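You operate a simulated robot arm through the tools that you are given. There is no shell and no other tool.

Carry out the task below with a simulated robot arm. There is one attempt and no reset: what you move stays moved.

TASK
Demagnetise blank UY6 on HIGH and lay it in the GOOD tray.
Fine: knob back to LOW and switch off afterwards; leave the other blanks as they are.
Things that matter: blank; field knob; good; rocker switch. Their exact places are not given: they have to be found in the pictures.

Only the result counts: the job must be done as asked and must still hold three seconds after the hand-in. Knocking over, shifting, dropping, spilling or breaking anything else fails it.

THE ROBOT
A 6-joint arm with a four-finger gripper on a trunk, on a base that drives. Base frame: it is fixed to the floor where the robot stands at the start and does not move with it; the origin is under the middle of the robot, x ahead of it, y to its left, z up; the surface under the hand at the start is at about z = 760. Lengths are in mm, angles in degrees, forces in N, time in s.
With the tool pointing down near the work surface it reaches from about 280 to 700 mm from the robot's upright axis, wherever it stands. Its first joint turns from -166.0 to 166.0 degrees. Places, roughly: field knob [500, 200, 800]; good [700, 0, 800]; rocker switch [500, 100, 800]. Payload 3.43 kg.
The TCP is the grasp point between the finger pads, 30 mm short of the fingertips. In the tool frame z runs along the fingers and y along their closing line. Largest opening 120 mm; the body of the gripper starts 85 mm behind the TCP.
Orientation is told as [roll, pitch, yaw] about the base's x, y, z axes, in that order, counted from this pose: with the fingers straight down and closing along the base's y, the tool's x points along the base's -x, its y along +y and its z along -z.

THE INTERFACE
- The arm moves only by the tool nudge_tool. Its argument "motion" is a list of rows, each an object (a shift or turn left out is 0, a gripper value left out holds the last) with "fingers": the opening in per cent of the stroke, from 0 (shut) to 100 (fully open); "xyz": the shift along the tool's x, y, z in mm, a list of three; "turn": the turn, a rotation vector about the tool's x, y, z in degrees, a list of three. In form: [{"fingers": fingers, "xyz": [dx, dy, dz], "turn": [rx, ry, rz]}, ...]. A call has 1 to 20 rows; each row shifts and turns the commanded pose from where the row before left it, along the tool's axes as they then stand. Each row takes 0.2 s and may step no farther than 50 mm and 8.6 degrees from the row before; otherwise, or with a gripper value out of range, the whole call is refused. A pose out of reach is approached as far as the arm can. The call stops where the force on the tool passes 40 N (or 10 N more than at its start, if that is more) or the arm is blocked; 0.2 s more then pass. Each finger halts on what it meets, pressing with about 34 N; the grip force reading is that of the motor and also rises with nothing between the fingers. The clock runs only during rows and for 0.2 s after the last one: add rows that do not move to give the fingers time. The reply holds the time, the measured pose of the TCP, the force on the tool along the base axes, the opening and the grip force, in the units named above and with some noise, with the torque about the TCP (base axes, N m) and any sound that the robot's microphone picked up, and new pictures: "show" is both (left out), scene, wrist or none.
- Cameras (640 x 400 px; columns grow to the right, rows downward): "scene" is now at [50.3, 152.2, 1578.4]; the picture's right is [0.15, -0.99, 0.00], its down [-0.82, -0.12, -0.55] and it looks along [0.55, 0.08, -0.83] (base axes); focal length 292 px, centre (320, 200). "wrist" rides on the gripper at [71, -17, -121] in the tool frame; the picture's right is [0.23, 0.97, 0.00], its down [-0.81, 0.19, -0.55] and it looks along [-0.54, 0.13, 0.83] (tool axes); focal length 275 px, centre (320, 200).
- lift_body(by): slides the trunk up (or, below 0, down) by that many mm; the arm and the scene camera ride with it, the base frame stays. It gives what a move gives, with no picture.
- base_move(legs): drives the robot by 1 to 6 legs, each [ahead, left, turn to the left] in mm, mm and degrees, along the robot's own axes; the way and the turn of a leg run together, so that a leg with both is an arc; at most 1500 mm and 180 degrees a leg. The arm and the cameras ride along, it lands a little off, and it stops where it bumps. It gives what a move gives, and a new picture of the scene camera.
- head_to(pan, tilt): turns the head with the scene camera to pan (to the left, within 120 degrees either way) and tilt (down, from -29 to 69), counted from straight ahead of the robot. It gives what a move gives, and a new picture of the scene camera.
- measure_at(camera, pixels): for up to 12 pixels [column, row] of the newest picture of that camera ("zoom" is the newest enlarged one), the place [x, y, z] in the base frame of the surface seen there, good to about 2 mm. It takes no simulated time.
- inspect(camera, box): a new picture of the part [left, top, right, bottom] of that camera's present view, enlarged. It takes no simulated time.
- sign_off(): hands the job in; it is judged then, once.

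Open the gripper and draw the arm clear of the work before you hand the job in, unless the task says otherwise.

The tools are called after ">>>" by a JSON object that holds its "method" and its "body". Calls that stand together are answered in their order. nudge_tool: Moves the arm, as the interface text tells. Its arguments: {"type":"object","properties":{"motion":{"type":"array"},"show":{"type":"string","enum":["both","scene","wrist","none"]}},"required":["motion"]} The other tools are called the same way: lift_body (by) slides the trunk up or down; base_move (legs) drives the base; head_to (pan, tilt) turns the head that bears the scene camera; measure_at (camera, pixels) gives the place of the surface under pixels of a picture; inspect (camera, box) takes an enlarged picture of a part of a camera's view; sign_off () hands the job in.

At the start:

```text
time_s: 0.0
tcp_pos: [483.3, -8.0, 1122.9]
ee_rot: [0.0, 0.0, 0.1]
contact_force: [0.2, -0.1, 0.8]
moment: [0.01, 0.01, -0.03]
grip_width: 119.9
gripper_force: 0.1
trunk travel left (down, up): [-100.0, 340.0]
robot x, y, heading: [-1.9, 2.2, 0.2]
head pan, tilt: [8.4, 56.3]
```

scene: 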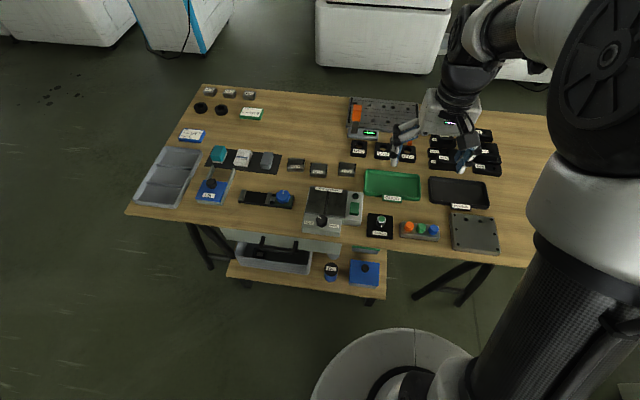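
wrist: 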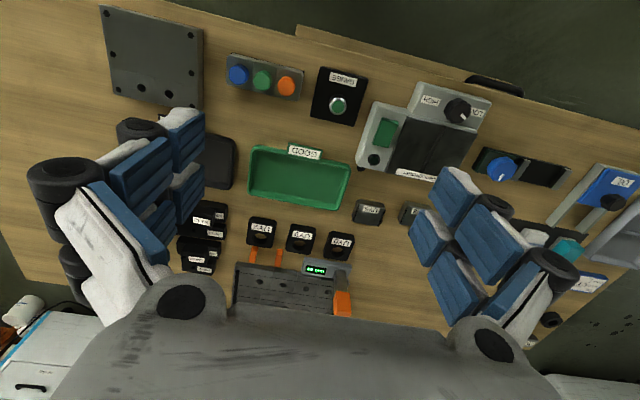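

I see the table with the demagnetiser around (330,210), the green GOOD tray around (392,186), and several blanks. I take enlarged pictures to read the labels.

>>> {"method": "inspect", "body": {"camera": "scene", "box": [280, 140, 400, 250]}}

>>> {"method": "inspect", "body": {"camera": "scene", "box": [340, 90, 520, 200]}}

>>> {"method": "inspect", "body": {"camera": "wrist", "box": [340, 60, 520, 240]}}

>>> {"method": "inspect", "body": {"camera": "wrist", "box": [160, 190, 380, 320]}}

```text
3.64 times, centred on (340, 195) of scene
```

zoom: 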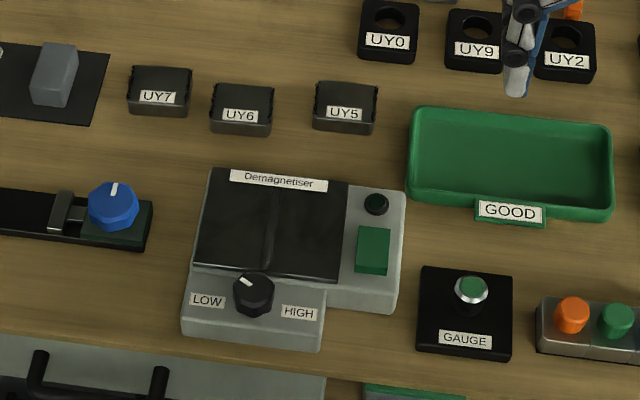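

```text
3.56 times, centred on (430, 145) of scene
```

zoom: 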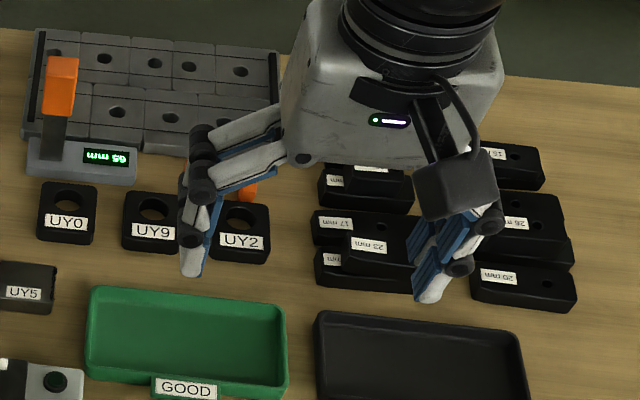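

```text
2.22 times, centred on (430, 150) of wrist
```

zoom: 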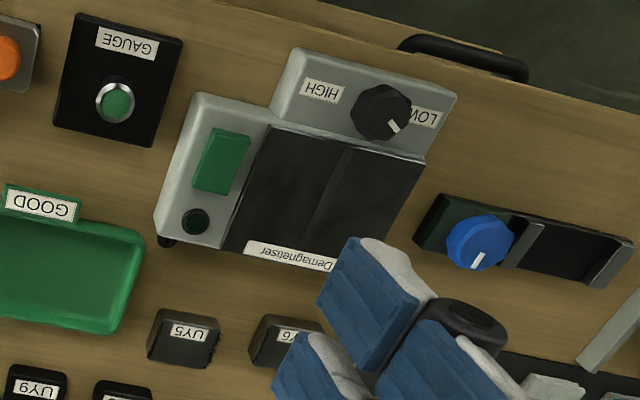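

```text
2.91 times, centred on (270, 255) of wrist
```

zoom: 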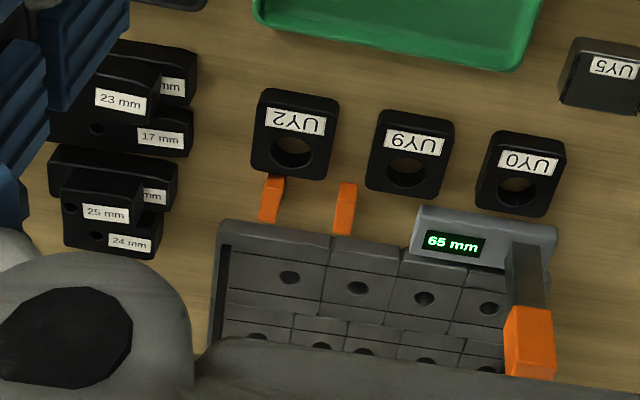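

UY6 sits at zoom (242,110) behind the demagnetiser; knob, rocker and lamp are visible. I re-take the zoom and measure these points.

>>> {"method": "inspect", "body": {"camera": "scene", "box": [295, 155, 375, 240]}}

```text
4.71 times, centred on (335, 198) of scene
```

zoom: 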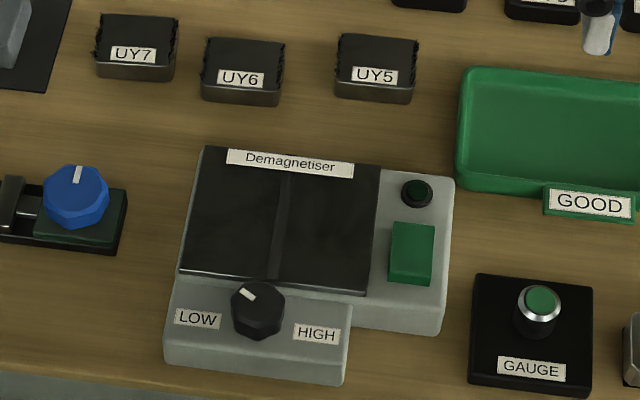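

>>> {"method": "measure_at", "body": {"camera": "zoom", "pixels": [[208, 42], [283, 46], [280, 90], [203, 86], [242, 62], [260, 295], [246, 293], [411, 250], [417, 190], [205, 148], [380, 168], [364, 293]]}}

>>> {"method": "measure_at", "body": {"camera": "zoom", "pixels": [[180, 273], [285, 220], [250, 330], [275, 290], [240, 105], [335, 36], [95, 18], [176, 60], [470, 70], [460, 185], [560, 130], [200, 355]]}}

>>> {"method": "measure_at", "body": {"camera": "scene", "pixels": [[367, 170], [419, 175], [392, 186], [417, 199], [364, 194], [380, 185], [400, 187]]}}

```text
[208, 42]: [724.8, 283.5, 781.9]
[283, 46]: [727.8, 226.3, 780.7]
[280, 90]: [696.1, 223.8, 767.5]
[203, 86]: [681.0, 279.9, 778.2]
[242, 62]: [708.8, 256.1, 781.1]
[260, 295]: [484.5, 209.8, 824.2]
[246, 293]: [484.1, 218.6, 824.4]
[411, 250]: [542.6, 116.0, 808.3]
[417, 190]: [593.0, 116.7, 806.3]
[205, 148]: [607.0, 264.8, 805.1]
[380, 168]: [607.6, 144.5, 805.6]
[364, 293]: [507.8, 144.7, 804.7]
```

```text
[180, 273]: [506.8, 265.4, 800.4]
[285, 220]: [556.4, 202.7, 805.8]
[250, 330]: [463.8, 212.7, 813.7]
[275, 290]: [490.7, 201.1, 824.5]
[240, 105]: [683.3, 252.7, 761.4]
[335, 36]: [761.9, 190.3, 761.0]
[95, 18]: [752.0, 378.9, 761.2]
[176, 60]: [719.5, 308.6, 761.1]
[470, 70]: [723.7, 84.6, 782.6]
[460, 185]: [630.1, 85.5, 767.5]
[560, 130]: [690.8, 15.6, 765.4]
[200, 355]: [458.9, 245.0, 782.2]
```

```text
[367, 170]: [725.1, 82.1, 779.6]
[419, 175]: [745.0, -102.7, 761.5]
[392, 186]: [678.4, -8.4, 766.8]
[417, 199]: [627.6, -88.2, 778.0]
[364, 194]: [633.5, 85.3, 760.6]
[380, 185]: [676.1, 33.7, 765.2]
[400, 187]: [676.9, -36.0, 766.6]
```

UY6 is at about (705,254), top z 781, out of the ~700 mm reach from here. I check the clearance between base and table/shelf before driving closer.

>>> {"method": "measure_at", "body": {"camera": "scene", "pixels": [[355, 338], [400, 330], [320, 390], [340, 296], [240, 277], [370, 285], [350, 250], [250, 225], [460, 300], [215, 265], [330, 272], [300, 330]]}}

>>> {"method": "head_to", "body": {"pan": 8.4, "tilt": 69}}

```text
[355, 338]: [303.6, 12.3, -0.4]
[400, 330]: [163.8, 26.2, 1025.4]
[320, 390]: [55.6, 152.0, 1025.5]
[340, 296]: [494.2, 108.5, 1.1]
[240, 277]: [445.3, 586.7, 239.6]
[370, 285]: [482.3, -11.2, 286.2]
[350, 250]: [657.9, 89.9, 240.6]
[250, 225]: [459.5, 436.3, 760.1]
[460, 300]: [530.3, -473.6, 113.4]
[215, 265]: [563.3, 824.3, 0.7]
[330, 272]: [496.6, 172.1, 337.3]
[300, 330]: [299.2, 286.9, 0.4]
```

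```text
time_s: 0.7
tcp_pos: [484.2, -8.6, 1122.2]
ee_rot: [-0.1, 0.0, 0.1]
contact_force: [0.7, 0.1, -0.6]
moment: [0.01, 0.01, 0.01]
grip_width: 120.1
gripper_force: 0.0
trunk travel left (down, up): [-100.0, 340.0]
robot x, y, heading: [-2.0, 0.2, 0.1]
head pan, tilt: [8.4, 68.8]
```

scene: 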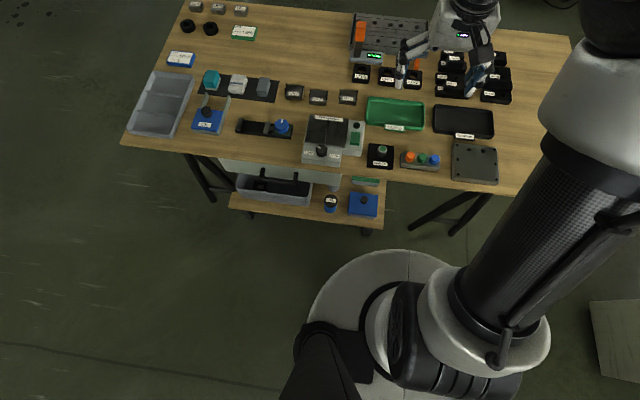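

The base disc is visible around (380,300). I measure its front edge and the shelf edge.

>>> {"method": "measure_at", "body": {"camera": "scene", "pixels": [[370, 258], [375, 248], [330, 280], [312, 310], [440, 262], [355, 234], [300, 218], [230, 205], [385, 226], [368, 330], [360, 200]]}}

```text
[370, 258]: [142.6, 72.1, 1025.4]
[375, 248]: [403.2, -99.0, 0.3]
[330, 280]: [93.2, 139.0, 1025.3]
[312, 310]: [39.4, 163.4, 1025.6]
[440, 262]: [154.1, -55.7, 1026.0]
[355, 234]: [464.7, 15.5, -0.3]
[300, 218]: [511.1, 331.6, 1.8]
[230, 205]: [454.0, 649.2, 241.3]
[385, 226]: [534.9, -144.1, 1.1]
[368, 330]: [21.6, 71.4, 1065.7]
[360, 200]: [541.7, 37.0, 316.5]
```

The base front lies well short of the shelf edge (x≈445). I drive 70 ahead and 170 left so that blank, demagnetiser and tray are all in reach.

>>> {"method": "base_move", "body": {"legs": [[70, 170, 0]]}}

>>> {"method": "head_to", "body": {"pan": 0, "tilt": 58}}

```text
time_s: 2.3
tcp_pos: [554.6, 159.1, 1123.2]
ee_rot: [0.1, 0.1, 0.0]
contact_force: [0.2, 1.3, 0.2]
moment: [-0.04, 0.02, 0.0]
grip_width: 120.3
gripper_force: 0.1
trunk travel left (down, up): [-100.0, 340.0]
robot x, y, heading: [69.8, 168.6, -0.0]
head pan, tilt: [8.4, 68.8]
```

scene: 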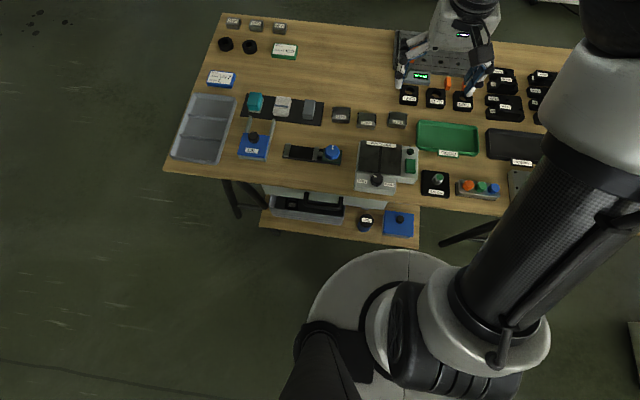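

```text
time_s: 3.0
tcp_pos: [553.2, 159.7, 1122.2]
ee_rot: [0.0, 0.0, 0.0]
contact_force: [-0.3, -0.9, -0.4]
moment: [0.01, 0.0, 0.01]
grip_width: 119.9
gripper_force: 0.0
trunk travel left (down, up): [-100.0, 340.0]
robot x, y, heading: [71.5, 169.9, -0.0]
head pan, tilt: [0.0, 58.0]
```

scene: 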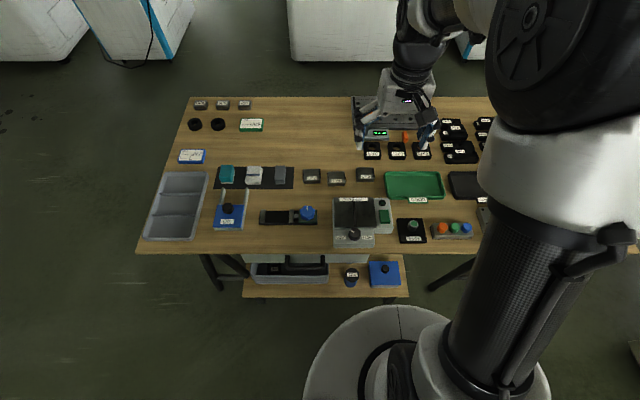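

The robot is now at (71,170). I take a wrist picture from here to look closer at the demagnetiser and UY6.

>>> {"method": "nudge_tool", "body": {"motion": [{"xyz": [0, 0, 0]}], "show": "both"}}

>>> {"method": "inspect", "body": {"camera": "scene", "box": [295, 160, 455, 255]}}

```text
time_s: 3.4
tcp_pos: [555.2, 159.6, 1121.5]
ee_rot: [0.1, 0.1, -0.1]
contact_force: [-0.3, -0.1, -0.5]
moment: [-0.04, 0.01, 0.02]
grip_width: 120.1
gripper_force: 0.0
trunk travel left (down, up): [-100.0, 340.0]
robot x, y, heading: [72.1, 170.6, -0.3]
head pan, tilt: [0.0, 58.0]
```

scene: 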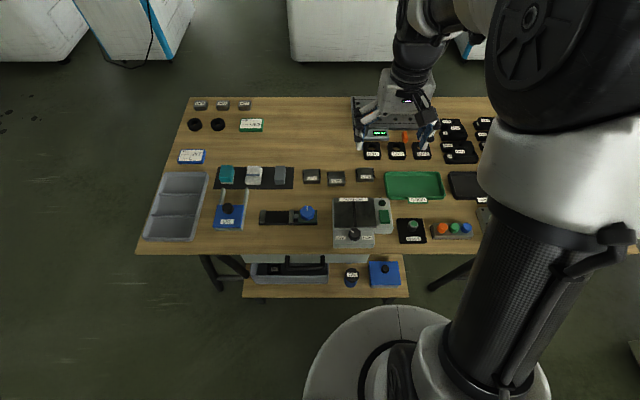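
wrist: 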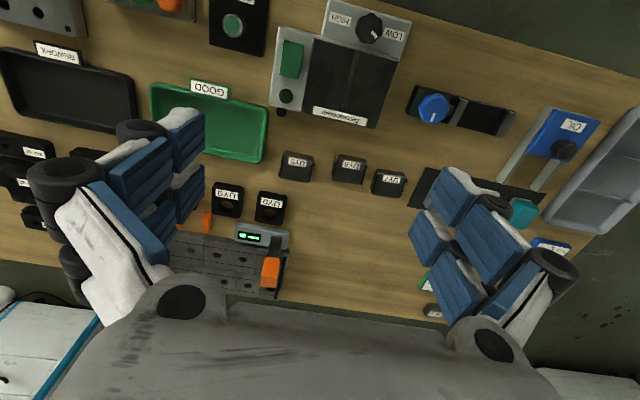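

```text
4.00 times, centred on (375, 208) of scene
```

zoom: 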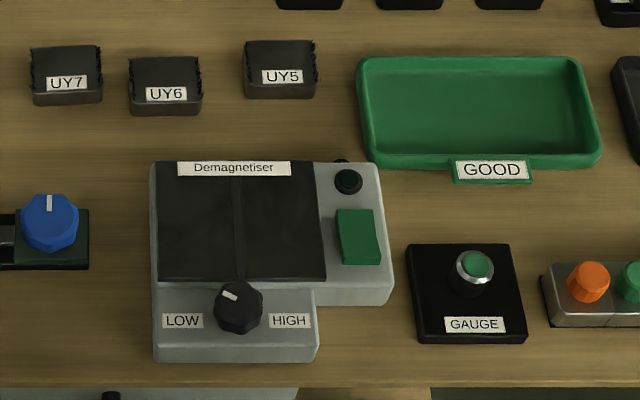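

I zoom on the wrist view of the demagnetiser and on UY6 to measure knob, rocker, and blank outline from another side.

>>> {"method": "inspect", "body": {"camera": "wrist", "box": [265, 0, 425, 100]}}

>>> {"method": "measure_at", "body": {"camera": "zoom", "pixels": [[418, 108], [398, 128], [440, 90], [400, 85], [105, 235], [90, 385], [350, 420], [350, 300], [520, 230], [420, 500], [180, 460]]}}

>>> {"method": "inspect", "body": {"camera": "wrist", "box": [270, 130, 410, 210]}}

```text
4.00 times, centred on (345, 50) of wrist
```

zoom: 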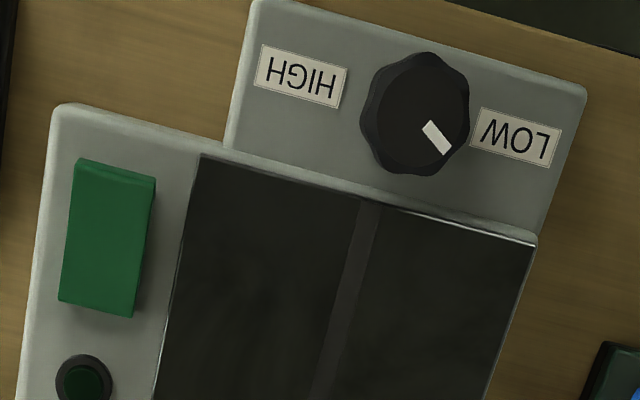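

```text
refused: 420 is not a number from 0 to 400
```

```text
4.57 times, centred on (340, 170) of wrist
```

zoom: 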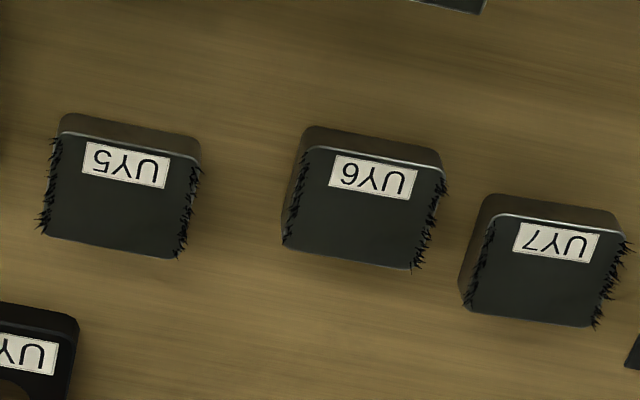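

Filings cling to the y-ends of UY6 (and its neighbours), a sign it's magnetised. I measure its corners from this zoom.

>>> {"method": "measure_at", "body": {"camera": "zoom", "pixels": [[305, 150], [440, 173], [412, 268], [287, 245], [365, 210], [305, 128], [437, 152], [185, 160], [490, 215], [200, 175], [465, 300], [490, 285]]}}

>>> {"method": "inspect", "body": {"camera": "wrist", "box": [265, 0, 425, 100]}}

>>> {"method": "measure_at", "body": {"camera": "zoom", "pixels": [[418, 108], [425, 123], [450, 152], [400, 70], [105, 235], [85, 380], [280, 280], [420, 300], [365, 205], [500, 85], [77, 175], [130, 300]]}}

```text
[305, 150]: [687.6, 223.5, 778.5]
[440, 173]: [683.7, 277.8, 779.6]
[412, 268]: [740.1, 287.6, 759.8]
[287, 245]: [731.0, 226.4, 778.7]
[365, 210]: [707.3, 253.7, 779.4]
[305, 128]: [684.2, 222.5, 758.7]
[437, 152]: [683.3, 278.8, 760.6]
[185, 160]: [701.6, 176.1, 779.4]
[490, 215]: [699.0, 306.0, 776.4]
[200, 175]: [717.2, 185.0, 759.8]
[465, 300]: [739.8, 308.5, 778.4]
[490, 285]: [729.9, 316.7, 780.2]
```

```text
4.00 times, centred on (345, 50) of wrist
```

zoom: 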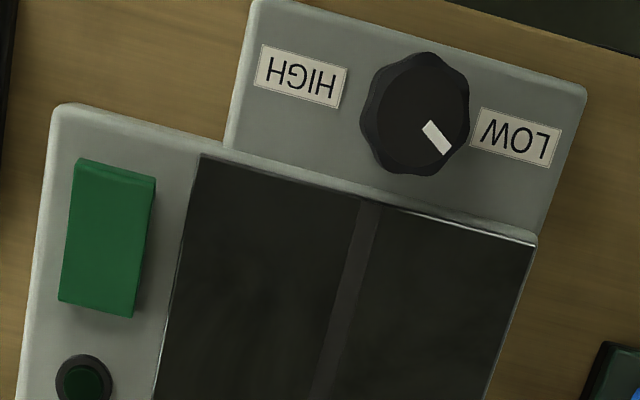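

```text
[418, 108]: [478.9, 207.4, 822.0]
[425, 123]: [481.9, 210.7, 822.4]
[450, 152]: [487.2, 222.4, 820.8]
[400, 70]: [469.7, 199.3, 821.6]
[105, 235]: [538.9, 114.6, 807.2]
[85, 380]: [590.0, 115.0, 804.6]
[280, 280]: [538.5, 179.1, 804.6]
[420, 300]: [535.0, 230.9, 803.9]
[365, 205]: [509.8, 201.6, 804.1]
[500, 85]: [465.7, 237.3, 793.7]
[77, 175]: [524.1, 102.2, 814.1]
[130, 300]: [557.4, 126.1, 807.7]
```

UY6 spans about x 684–731, y 224–281, z 760–780, and the knob's pointer is toward LOW (from (479,208) to (487,222)). I first move above the knob to view it closer.

>>> {"method": "nudge_tool", "body": {"motion": [{"xyz": [19, 12, 40], "fingers": 60}, {"xyz": [19, 12, 40]}, {"xyz": [19, 12, 40]}, {"xyz": [19, 12, 40]}, {"xyz": [0, 0, 30]}, {"xyz": [0, 0, 0]}], "show": "both"}}

```text
time_s: 4.8
tcp_pos: [475.8, 208.2, 934.6]
ee_rot: [-0.1, 0.1, 0.0]
contact_force: [0.4, -0.2, 1.0]
moment: [-0.01, -0.02, -0.04]
grip_width: 72.1
gripper_force: 0.1
trunk travel left (down, up): [-100.0, 340.0]
robot x, y, heading: [70.2, 167.9, -0.0]
head pan, tilt: [0.0, 58.0]
```

scene: 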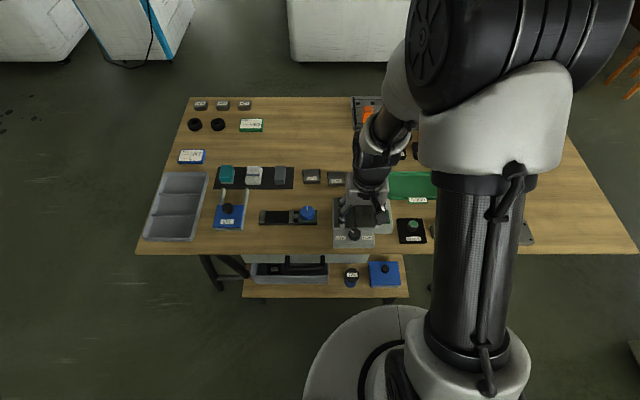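
wrist: 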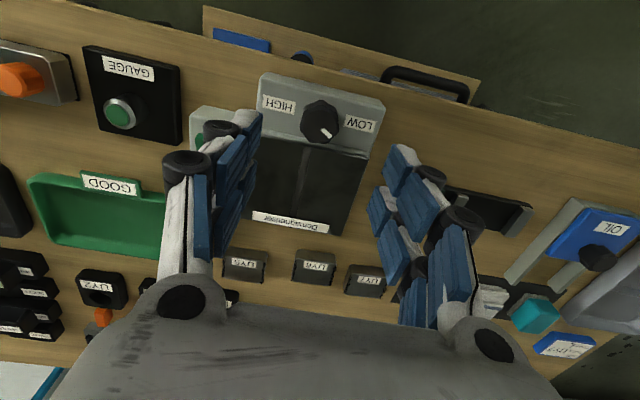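

The knob is at (322,122) in the wrist view. I zoom in to measure its outline and pointer.

>>> {"method": "inspect", "body": {"camera": "wrist", "box": [250, 70, 394, 160]}}

>>> {"method": "inspect", "body": {"camera": "scene", "box": [325, 190, 405, 250]}}

```text
4.44 times, centred on (322, 115) of wrist
```

zoom: 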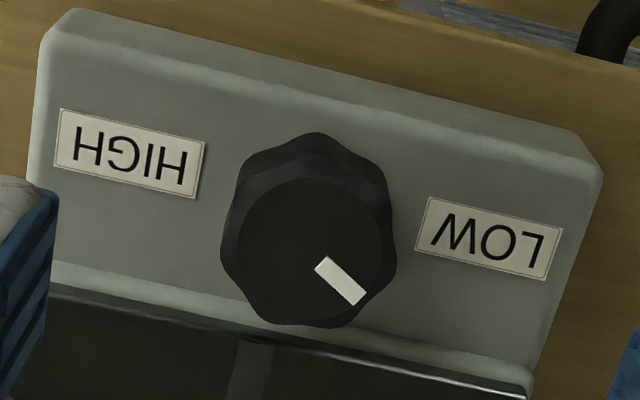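

```text
6.67 times, centred on (365, 220) of scene
```

zoom: 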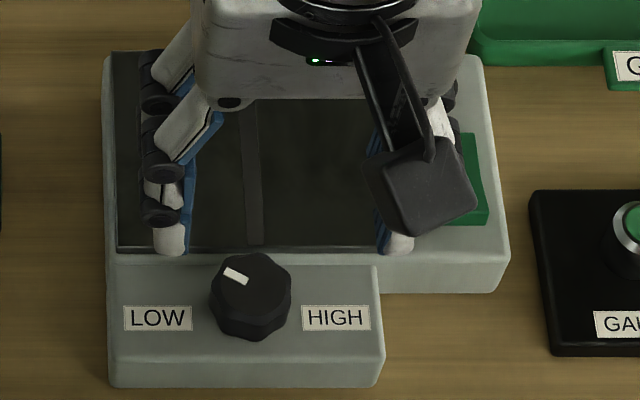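

I re-take the wrist zoom so that I can measure the knob's rim points.

>>> {"method": "inspect", "body": {"camera": "wrist", "box": [250, 70, 394, 160]}}

>>> {"method": "measure_at", "body": {"camera": "zoom", "pixels": [[308, 250], [240, 240], [380, 262], [315, 190], [300, 318], [322, 265], [357, 298], [225, 230], [393, 250], [420, 170], [150, 225], [200, 330]]}}

```text
4.44 times, centred on (322, 115) of wrist
```

zoom: 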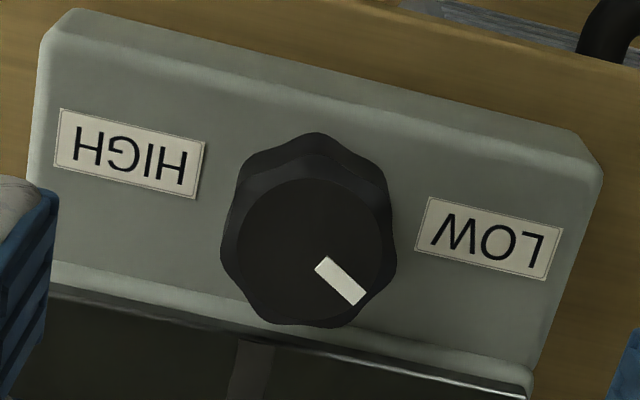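

```text
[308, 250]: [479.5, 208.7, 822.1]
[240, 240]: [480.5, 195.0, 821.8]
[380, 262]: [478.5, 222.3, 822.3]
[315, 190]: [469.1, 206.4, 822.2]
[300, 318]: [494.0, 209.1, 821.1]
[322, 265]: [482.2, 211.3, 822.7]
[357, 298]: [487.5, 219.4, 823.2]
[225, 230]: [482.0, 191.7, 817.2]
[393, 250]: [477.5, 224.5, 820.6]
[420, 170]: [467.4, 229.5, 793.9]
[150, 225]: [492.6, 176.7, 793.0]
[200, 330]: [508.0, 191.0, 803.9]
```

Knob centre ≈ (479.5, 208.5), top z 822, rim radius ~17, pointer at about +54° from +x. I centre over it, turn the tool to yaw +54, and set the opening to ~55 mm.

>>> {"method": "nudge_tool", "body": {"motion": [{"xyz": [-3.7, 0.3, 30], "fingers": 46}, {"xyz": [0, 0, 30]}, {"turn": [0, 0, -8]}, {"turn": [0, 0, -8]}, {"turn": [0, 0, -8]}, {"turn": [0, 0, -8]}, {"turn": [0, 0, -8]}, {"turn": [0, 0, -8]}, {"turn": [0, 0, -6]}, {"xyz": [0, 0, 0]}], "show": "both"}}

```text
time_s: 7.0
tcp_pos: [480.8, 208.3, 872.5]
ee_rot: [0.0, 0.0, 53.9]
contact_force: [0.1, 0.1, -0.1]
moment: [0.03, -0.03, 0.0]
grip_width: 55.4
gripper_force: 0.1
trunk travel left (down, up): [-100.0, 340.0]
robot x, y, heading: [70.8, 171.7, -0.3]
head pan, tilt: [0.0, 58.0]
```

scene: 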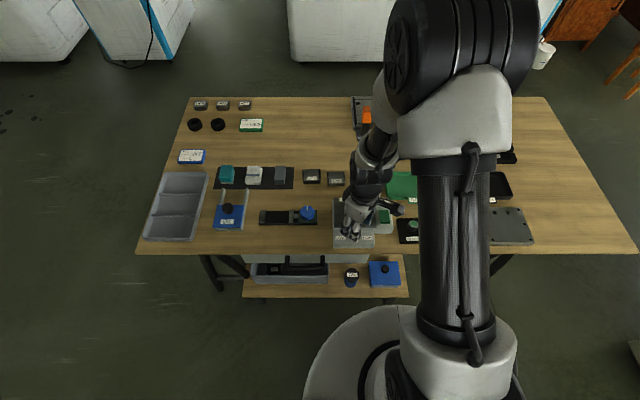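
wrist: 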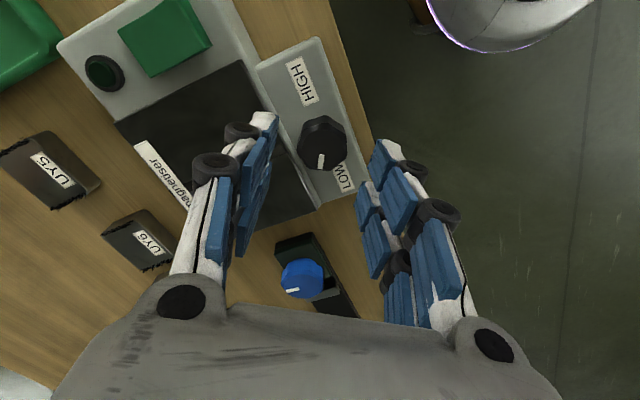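

Yaw is 53.9° and the knob at (322,143) lies between the fingers. I descend to TCP z≈838 (tips ~808, just above the bed's 805) without closing yet.

>>> {"method": "nudge_tool", "body": {"motion": [{"xyz": [0, 0, 20]}, {"xyz": [0, 0, 14]}, {"xyz": [0, 0, 0]}], "show": "both"}}

>>> {"method": "inspect", "body": {"camera": "wrist", "box": [230, 60, 420, 190]}}

>>> {"method": "inspect", "body": {"camera": "scene", "box": [325, 190, 405, 250]}}

```text
time_s: 7.8
tcp_pos: [482.9, 205.3, 840.9]
ee_rot: [0.0, 0.1, 53.9]
contact_force: [-0.2, 0.1, 0.6]
moment: [0.01, -0.03, 0.0]
grip_width: 55.1
gripper_force: 0.0
trunk travel left (down, up): [-100.0, 340.0]
robot x, y, heading: [69.5, 165.6, -0.1]
head pan, tilt: [0.0, 58.0]
```

scene: 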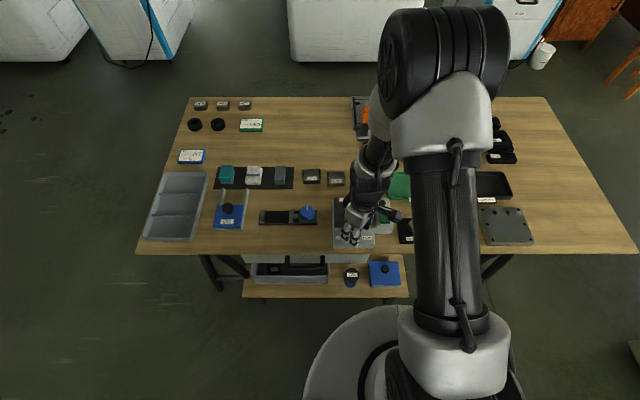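
wrist: 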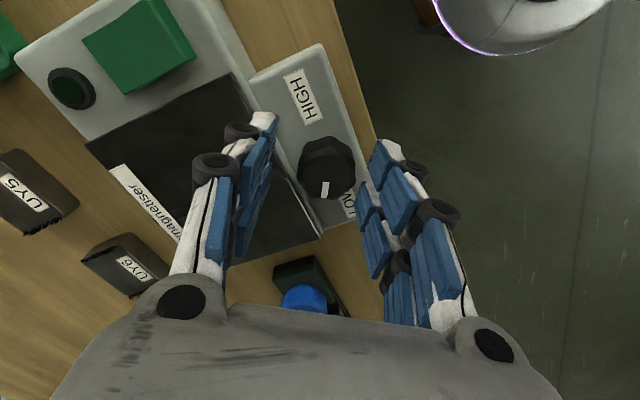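

```text
3.08 times, centred on (325, 125) of wrist
```

zoom: 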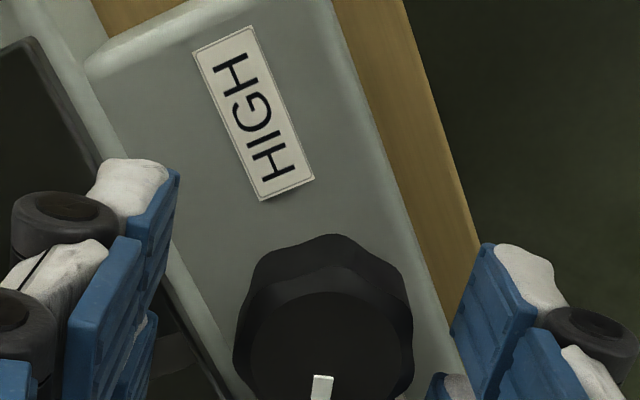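

```text
6.67 times, centred on (365, 220) of scene
```

zoom: 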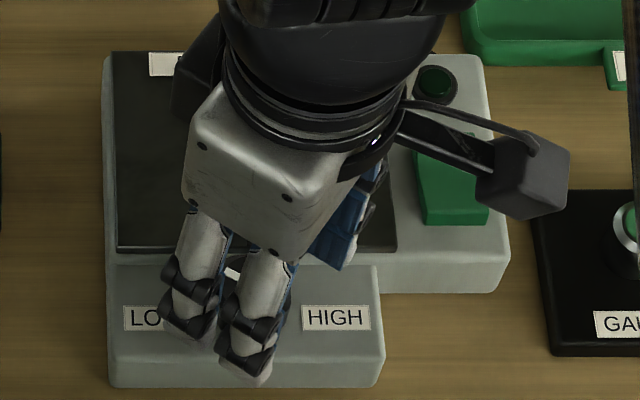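

The knob sits between the fingers. I check its centre in this view against the measured TCP before closing.

>>> {"method": "measure_at", "body": {"camera": "wrist", "pixels": [[328, 178], [302, 168], [353, 168], [326, 160], [325, 188]]}}

>>> {"method": "nudge_tool", "body": {"motion": [{"xyz": [0, 0, 0]}], "show": "none"}}

```text
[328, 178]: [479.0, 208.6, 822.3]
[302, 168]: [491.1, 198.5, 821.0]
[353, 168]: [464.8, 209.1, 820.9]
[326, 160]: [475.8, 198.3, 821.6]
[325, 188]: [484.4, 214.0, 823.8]
```

```text
time_s: 8.2
tcp_pos: [481.7, 204.5, 840.4]
ee_rot: [0.0, 0.0, 53.8]
contact_force: [0.2, 0.4, 0.8]
moment: [0.03, 0.0, 0.01]
grip_width: 55.4
gripper_force: 0.1
trunk travel left (down, up): [-100.0, 340.0]
robot x, y, heading: [72.8, 168.2, -0.1]
head pan, tilt: [0.0, 58.0]
```

The knob centre is about 4 mm off along the tool's y (image axis at (320,172) vs knob centre ~(327,176)). I correct that, then close the fingers on the knob.

>>> {"method": "nudge_tool", "body": {"motion": [{"xyz": [-1, 4, 1]}, {"xyz": [0, 0, 0]}, {"fingers": 20}, {"fingers": 20}, {"fingers": 20}, {"fingers": 20}], "show": "both"}}

```text
time_s: 9.6
tcp_pos: [479.7, 209.4, 838.6]
ee_rot: [0.0, 0.0, 53.9]
contact_force: [2.8, -0.4, 0.6]
moment: [0.09, -0.3, -0.04]
grip_width: 32.0
gripper_force: 44.9
trunk travel left (down, up): [-100.0, 340.0]
robot x, y, heading: [72.7, 165.8, -0.2]
head pan, tilt: [0.0, 58.0]
```

scene: 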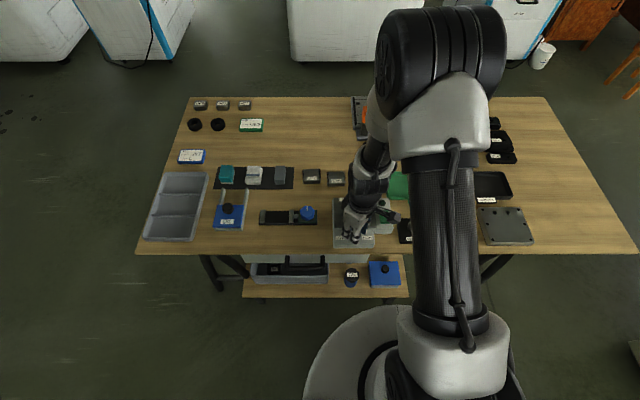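
wrist: 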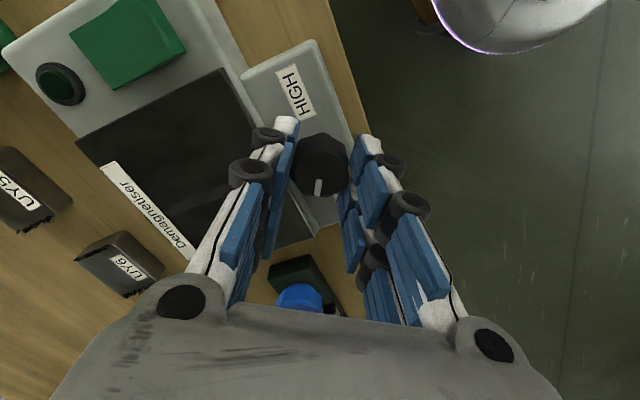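

The knob is gripped (32 mm, 45 N). I turn it clockwise seen from above toward HIGH, in part, and check forces.

>>> {"method": "nudge_tool", "body": {"motion": [{"turn": [0, 0, 7]}, {"turn": [0, 0, 7]}, {"turn": [0, 0, 7]}, {"turn": [0, 0, 7]}, {"turn": [0, 0, 7]}, {"turn": [0, 0, 0]}], "show": "both"}}

```text
time_s: 11.1
tcp_pos: [479.7, 209.9, 839.2]
ee_rot: [-0.1, -0.3, 18.7]
contact_force: [-1.8, -9.6, 9.2]
moment: [-0.94, -0.07, 0.01]
grip_width: 31.9
gripper_force: 45.1
trunk travel left (down, up): [-100.0, 340.0]
robot x, y, heading: [71.9, 165.5, -0.2]
head pan, tilt: [0.0, 58.0]
stopped in row 6: the force on the tool passed its limit at 40 N (the readings are from after the stop); the commanded pose is now the measured one
```

scene: 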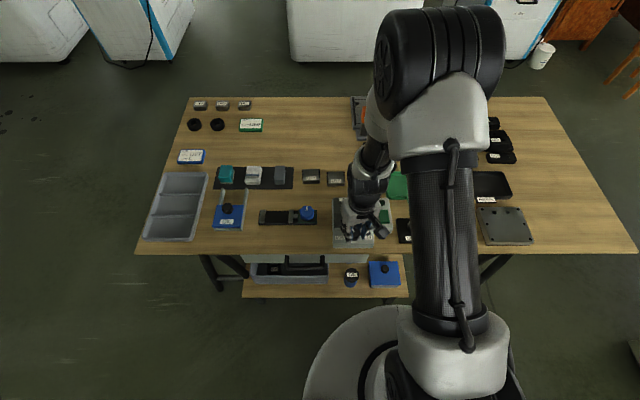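
wrist: 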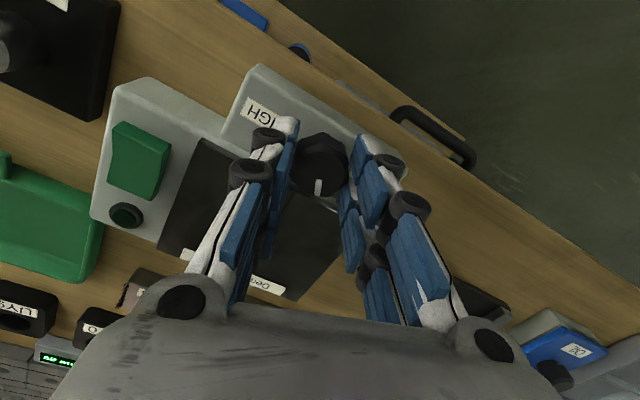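

The knob followed the turn by 35° (pointer still at (318,187) in the wrist view), but force tripped. I look close for what's causing it and whether the device shifted.

>>> {"method": "inspect", "body": {"camera": "scene", "box": [320, 190, 410, 255]}}

>>> {"method": "inspect", "body": {"camera": "wrist", "box": [230, 80, 400, 220]}}

>>> {"method": "nudge_tool", "body": {"motion": [{"xyz": [0, 0, 0]}], "show": "none"}}

```text
6.15 times, centred on (365, 222) of scene
```

zoom: 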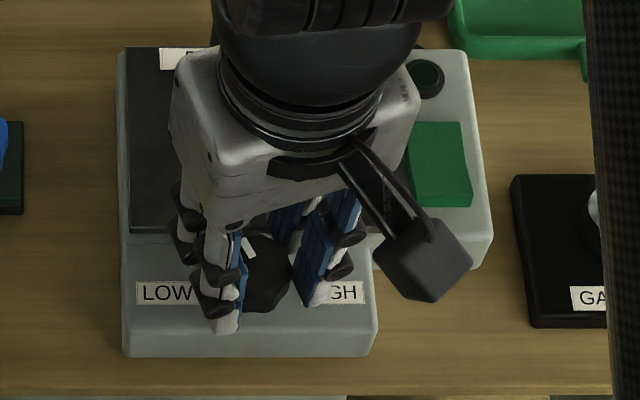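

```text
2.86 times, centred on (315, 150) of wrist
```

zoom: 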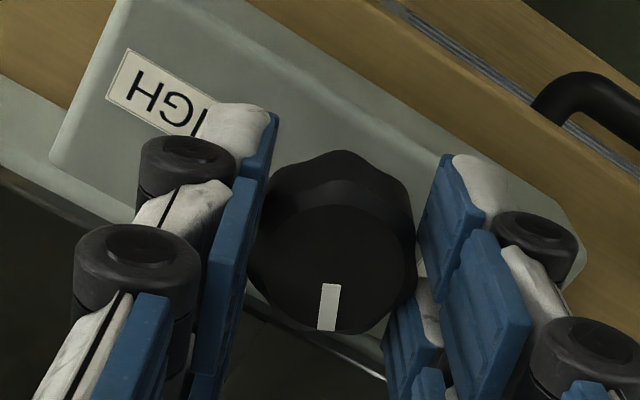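

```text
time_s: 11.5
tcp_pos: [479.0, 209.3, 838.7]
ee_rot: [0.0, -0.3, 18.7]
contact_force: [-1.6, -15.9, 11.5]
moment: [-0.76, 0.13, -0.01]
grip_width: 31.9
gripper_force: 44.7
trunk travel left (down, up): [-100.0, 340.0]
robot x, y, heading: [71.3, 168.3, 0.0]
head pan, tilt: [0.0, 58.0]
```

The device hasn't shifted; the knob turned but a side force of ~16 N shows a small misalignment. I open the fingers, re-measure the knob's centre, and regrip.

>>> {"method": "nudge_tool", "body": {"motion": [{"fingers": 40}, {"fingers": 40}, {"fingers": 40}], "show": "wrist"}}

>>> {"method": "inspect", "body": {"camera": "wrist", "box": [230, 80, 400, 220]}}

```text
time_s: 12.3
tcp_pos: [479.7, 209.9, 838.3]
ee_rot: [0.0, -0.2, 18.7]
contact_force: [0.0, -0.8, 0.5]
moment: [0.0, 0.03, -0.01]
grip_width: 47.9
gripper_force: 0.1
trunk travel left (down, up): [-100.0, 340.0]
robot x, y, heading: [75.0, 168.0, -0.2]
head pan, tilt: [0.0, 58.0]
```

wrist: 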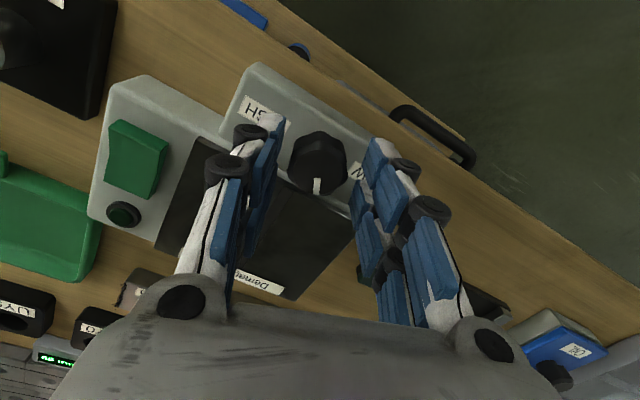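

```text
2.86 times, centred on (315, 150) of wrist
```

zoom: 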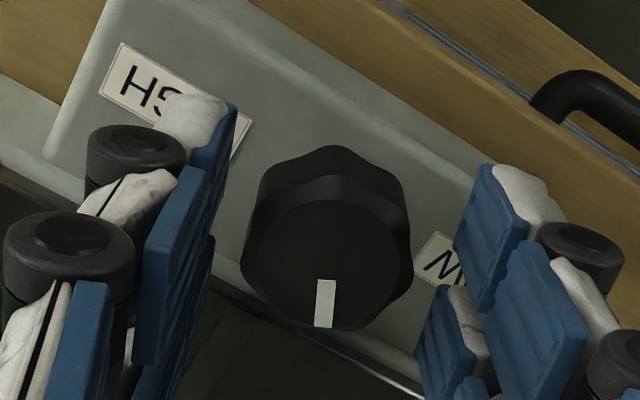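

>>> {"method": "measure_at", "body": {"camera": "zoom", "pixels": [[328, 262], [325, 285], [325, 322], [255, 255], [405, 255], [330, 190]]}}

```text
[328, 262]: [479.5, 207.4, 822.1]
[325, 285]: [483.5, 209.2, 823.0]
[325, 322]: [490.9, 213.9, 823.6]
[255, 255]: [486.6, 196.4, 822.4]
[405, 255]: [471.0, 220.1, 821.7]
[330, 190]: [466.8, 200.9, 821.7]
```

Knob centre is ≈(479,208.2); pointer now ~+23°. I shift the TCP by ~1.4 mm, regrip and turn further in smaller steps.

>>> {"method": "nudge_tool", "body": {"motion": [{"xyz": [1, -1, 0]}, {"fingers": 22}, {"fingers": 22}, {"fingers": 22}, {"turn": [0, 0, 6]}, {"turn": [0, 0, 6]}, {"turn": [0, 0, 6]}, {"turn": [0, 0, 6]}, {"turn": [0, 0, 6]}, {"turn": [0, 0, 0]}], "show": "wrist"}}

```text
time_s: 14.5
tcp_pos: [479.7, 208.5, 839.5]
ee_rot: [0.0, -0.2, -11.3]
contact_force: [3.2, -8.7, 21.1]
moment: [-0.29, 0.53, 0.02]
grip_width: 32.2
gripper_force: 45.3
trunk travel left (down, up): [-100.0, 340.0]
robot x, y, heading: [72.8, 170.5, -0.1]
head pan, tilt: [0.0, 58.0]
```

wrist: 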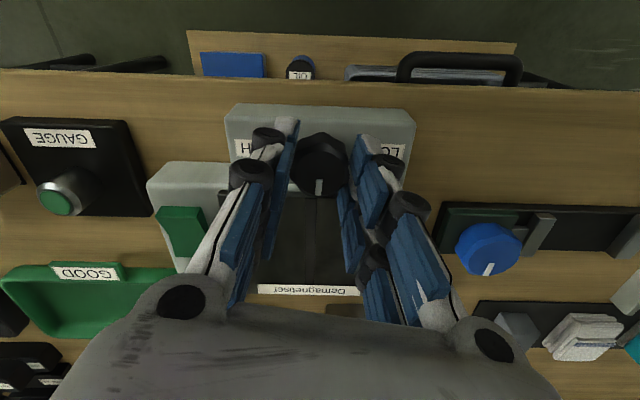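

The knob follows (yaw −11). I continue turning another ~30°.

>>> {"method": "nudge_tool", "body": {"motion": [{"turn": [0, 0, 6]}, {"turn": [0, 0, 6]}, {"turn": [0, 0, 6]}, {"turn": [0, 0, 6]}, {"turn": [0, 0, 6]}, {"turn": [0, 0, 0]}], "show": "wrist"}}

```text
time_s: 15.9
tcp_pos: [481.0, 208.9, 838.0]
ee_rot: [0.2, -0.2, -41.3]
contact_force: [0.1, -3.2, 19.5]
moment: [-0.15, -0.45, -0.02]
grip_width: 31.8
gripper_force: 44.5
trunk travel left (down, up): [-100.0, 340.0]
robot x, y, heading: [70.4, 166.7, -0.4]
head pan, tilt: [0.0, 58.0]
```

wrist: 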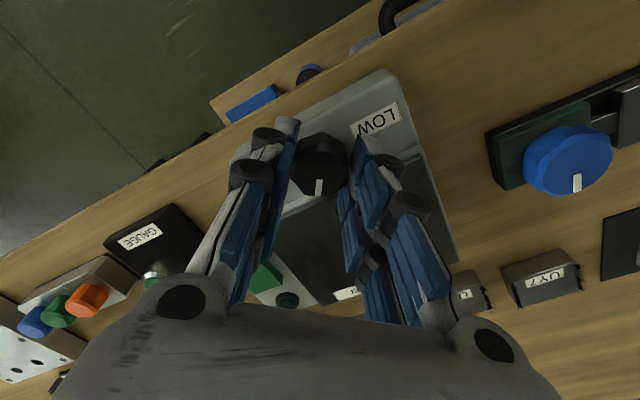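

Pointer now ~−38°. I turn another 14° and watch the torque for a stop.

>>> {"method": "nudge_tool", "body": {"motion": [{"turn": [0, 0, 5]}, {"turn": [0, 0, 5]}, {"turn": [0, 0, 4]}, {"turn": [0, 0, 0]}], "show": "wrist"}}

>>> {"method": "inspect", "body": {"camera": "wrist", "box": [230, 80, 400, 220]}}

```text
time_s: 16.9
tcp_pos: [478.8, 208.5, 838.9]
ee_rot: [0.2, -0.1, -55.3]
contact_force: [2.7, 1.4, 9.0]
moment: [0.14, -0.31, 0.01]
grip_width: 32.1
gripper_force: 44.9
trunk travel left (down, up): [-100.0, 340.0]
robot x, y, heading: [70.4, 169.0, 0.3]
head pan, tilt: [0.0, 58.0]
```

wrist: 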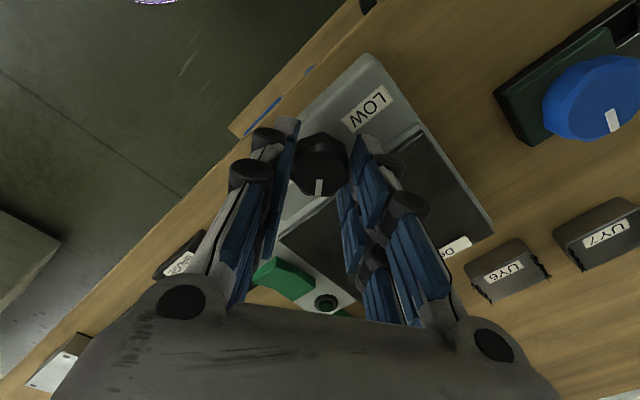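

```text
2.86 times, centred on (315, 150) of wrist
```

zoom: 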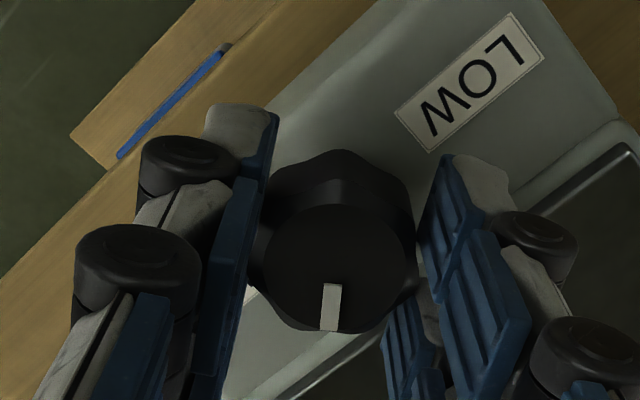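

The knob still follows, pointer ~−53°. I open and lift to check the pointer against the labels.

>>> {"method": "nudge_tool", "body": {"motion": [{"fingers": 45}, {"fingers": 45}, {"fingers": 45}, {"xyz": [0, 0, -40]}, {"xyz": [0, 0, -50]}, {"xyz": [0, 0, 0]}], "show": "both"}}

>>> {"method": "inspect", "body": {"camera": "wrist", "box": [230, 60, 410, 200]}}

```text
time_s: 18.3
tcp_pos: [480.1, 210.0, 930.8]
ee_rot: [0.1, 0.0, -55.3]
contact_force: [-0.5, -0.4, -0.1]
moment: [-0.01, -0.01, -0.01]
grip_width: 54.0
gripper_force: 0.1
trunk travel left (down, up): [-100.0, 340.0]
robot x, y, heading: [66.8, 168.7, -0.3]
head pan, tilt: [0.0, 58.0]
```

scene: 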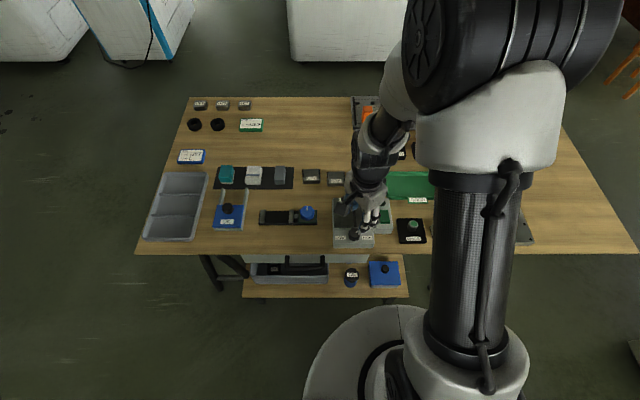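
wrist: 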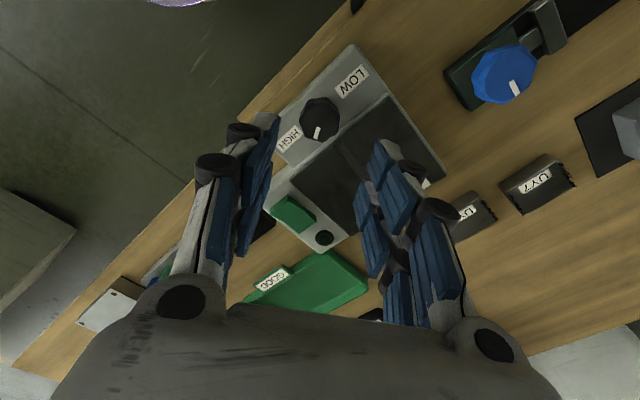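

```text
2.86 times, centred on (320, 130) of wrist
```

zoom: 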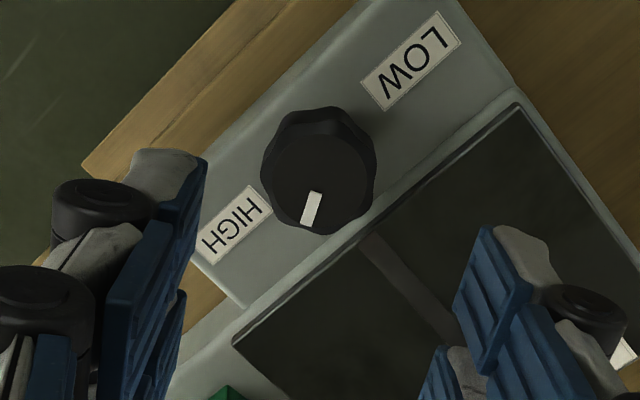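

>>> {"method": "inspect", "body": {"camera": "wrist", "box": [280, 80, 360, 150]}}

>>> {"method": "measure_at", "body": {"camera": "zoom", "pixels": [[320, 240], [310, 230], [290, 300], [301, 262], [220, 210], [430, 220]]}}

```text
5.71 times, centred on (320, 115) of wrist
```

zoom: 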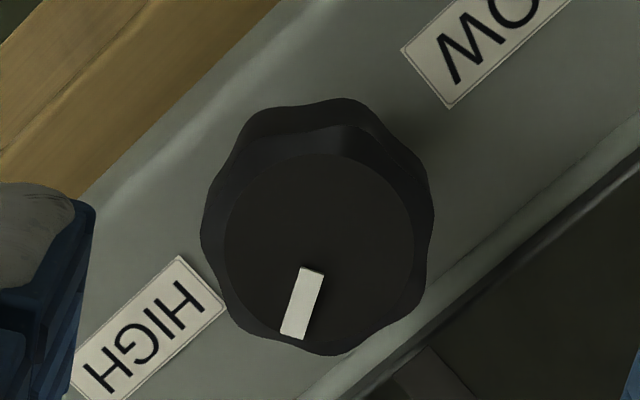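

```text
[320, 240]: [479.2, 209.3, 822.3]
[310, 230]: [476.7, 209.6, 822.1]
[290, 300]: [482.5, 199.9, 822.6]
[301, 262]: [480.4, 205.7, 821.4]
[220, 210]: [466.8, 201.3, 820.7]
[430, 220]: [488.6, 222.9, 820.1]
```

>>> {"method": "measure_at", "body": {"camera": "zoom", "pixels": [[312, 270], [293, 334], [303, 300], [320, 250], [226, 245], [412, 262], [322, 158], [310, 350]]}}

```text
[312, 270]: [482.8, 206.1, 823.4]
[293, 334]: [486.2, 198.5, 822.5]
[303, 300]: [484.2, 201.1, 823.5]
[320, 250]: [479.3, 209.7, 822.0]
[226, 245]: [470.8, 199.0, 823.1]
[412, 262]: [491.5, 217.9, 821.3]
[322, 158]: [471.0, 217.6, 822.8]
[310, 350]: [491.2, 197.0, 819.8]
```

The pointer is at ≈−55°, mirror of the LOW start (+54°), i.e. on HIGH. Now I turn to yaw −90 and travel above UY6 to grip it across x.

>>> {"method": "nudge_tool", "body": {"motion": [{"turn": [0, 0, 7], "fingers": 62}, {"turn": [0, 0, 7]}, {"turn": [0, 0, 7]}, {"turn": [0, 0, 7]}, {"turn": [0, 0, 6.7]}, {"xyz": [8.7, 45, 0]}, {"xyz": [8.7, 45, 0]}, {"xyz": [8.7, 45, 0]}, {"xyz": [8.7, 45, 0]}, {"xyz": [8.7, 45, 0]}, {"xyz": [0, 0, 0]}], "show": "both"}}

```text
time_s: 20.7
tcp_pos: [702.1, 253.9, 929.2]
ee_rot: [0.2, 0.0, -89.9]
contact_force: [0.2, 0.2, 0.2]
moment: [0.03, -0.02, -0.02]
grip_width: 74.5
gripper_force: 0.1
trunk travel left (down, up): [-100.0, 340.0]
robot x, y, heading: [68.0, 170.8, 0.0]
head pan, tilt: [0.0, 58.0]
```

scene: 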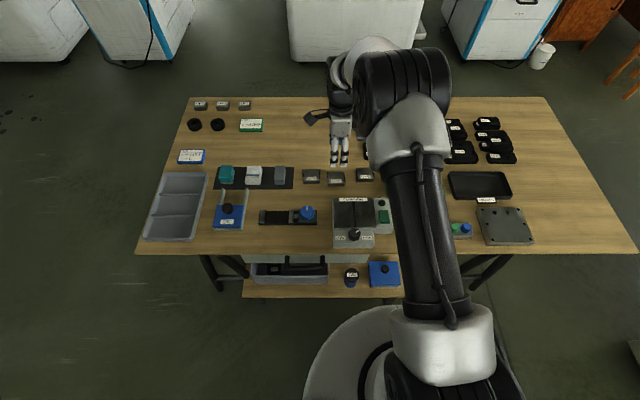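
wrist: 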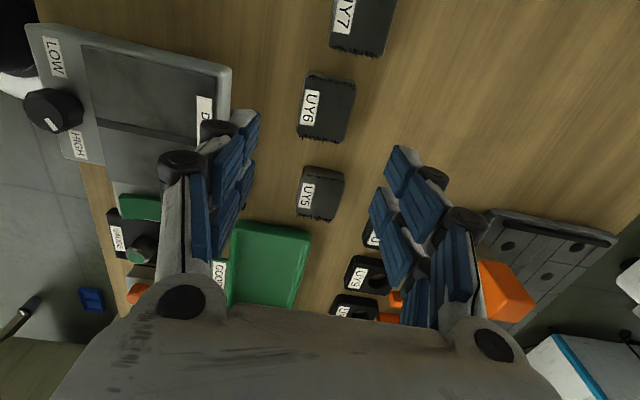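

UY6 is at (327,105) in the wrist view. I zoom on it to measure corners, and check the knob and device from the scene camera.

>>> {"method": "inspect", "body": {"camera": "scene", "box": [295, 160, 405, 250]}}

>>> {"method": "inspect", "body": {"camera": "wrist", "box": [270, 40, 390, 220]}}

```text
4.44 times, centred on (350, 205) of scene
```

zoom: 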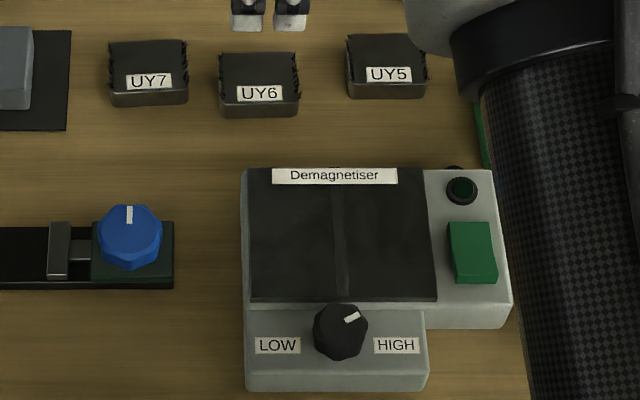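

```text
2.22 times, centred on (330, 130) of wrist
```

zoom: 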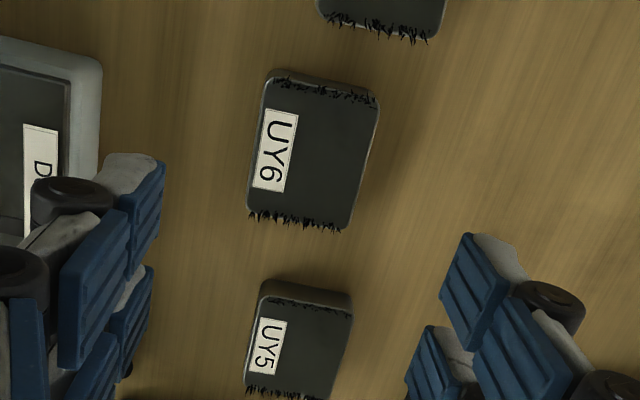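

>>> {"method": "measure_at", "body": {"camera": "zoom", "pixels": [[265, 90], [376, 105], [350, 225], [248, 208], [315, 155], [300, 73], [370, 150], [253, 150], [262, 300], [350, 310], [340, 25], [435, 40]]}}

```text
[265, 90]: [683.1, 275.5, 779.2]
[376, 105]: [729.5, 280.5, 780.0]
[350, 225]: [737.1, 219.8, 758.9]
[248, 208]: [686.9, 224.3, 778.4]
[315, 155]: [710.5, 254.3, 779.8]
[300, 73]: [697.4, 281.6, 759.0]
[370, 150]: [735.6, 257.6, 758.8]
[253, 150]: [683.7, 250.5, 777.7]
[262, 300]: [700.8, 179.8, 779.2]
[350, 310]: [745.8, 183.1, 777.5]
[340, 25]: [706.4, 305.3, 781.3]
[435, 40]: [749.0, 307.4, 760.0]
```

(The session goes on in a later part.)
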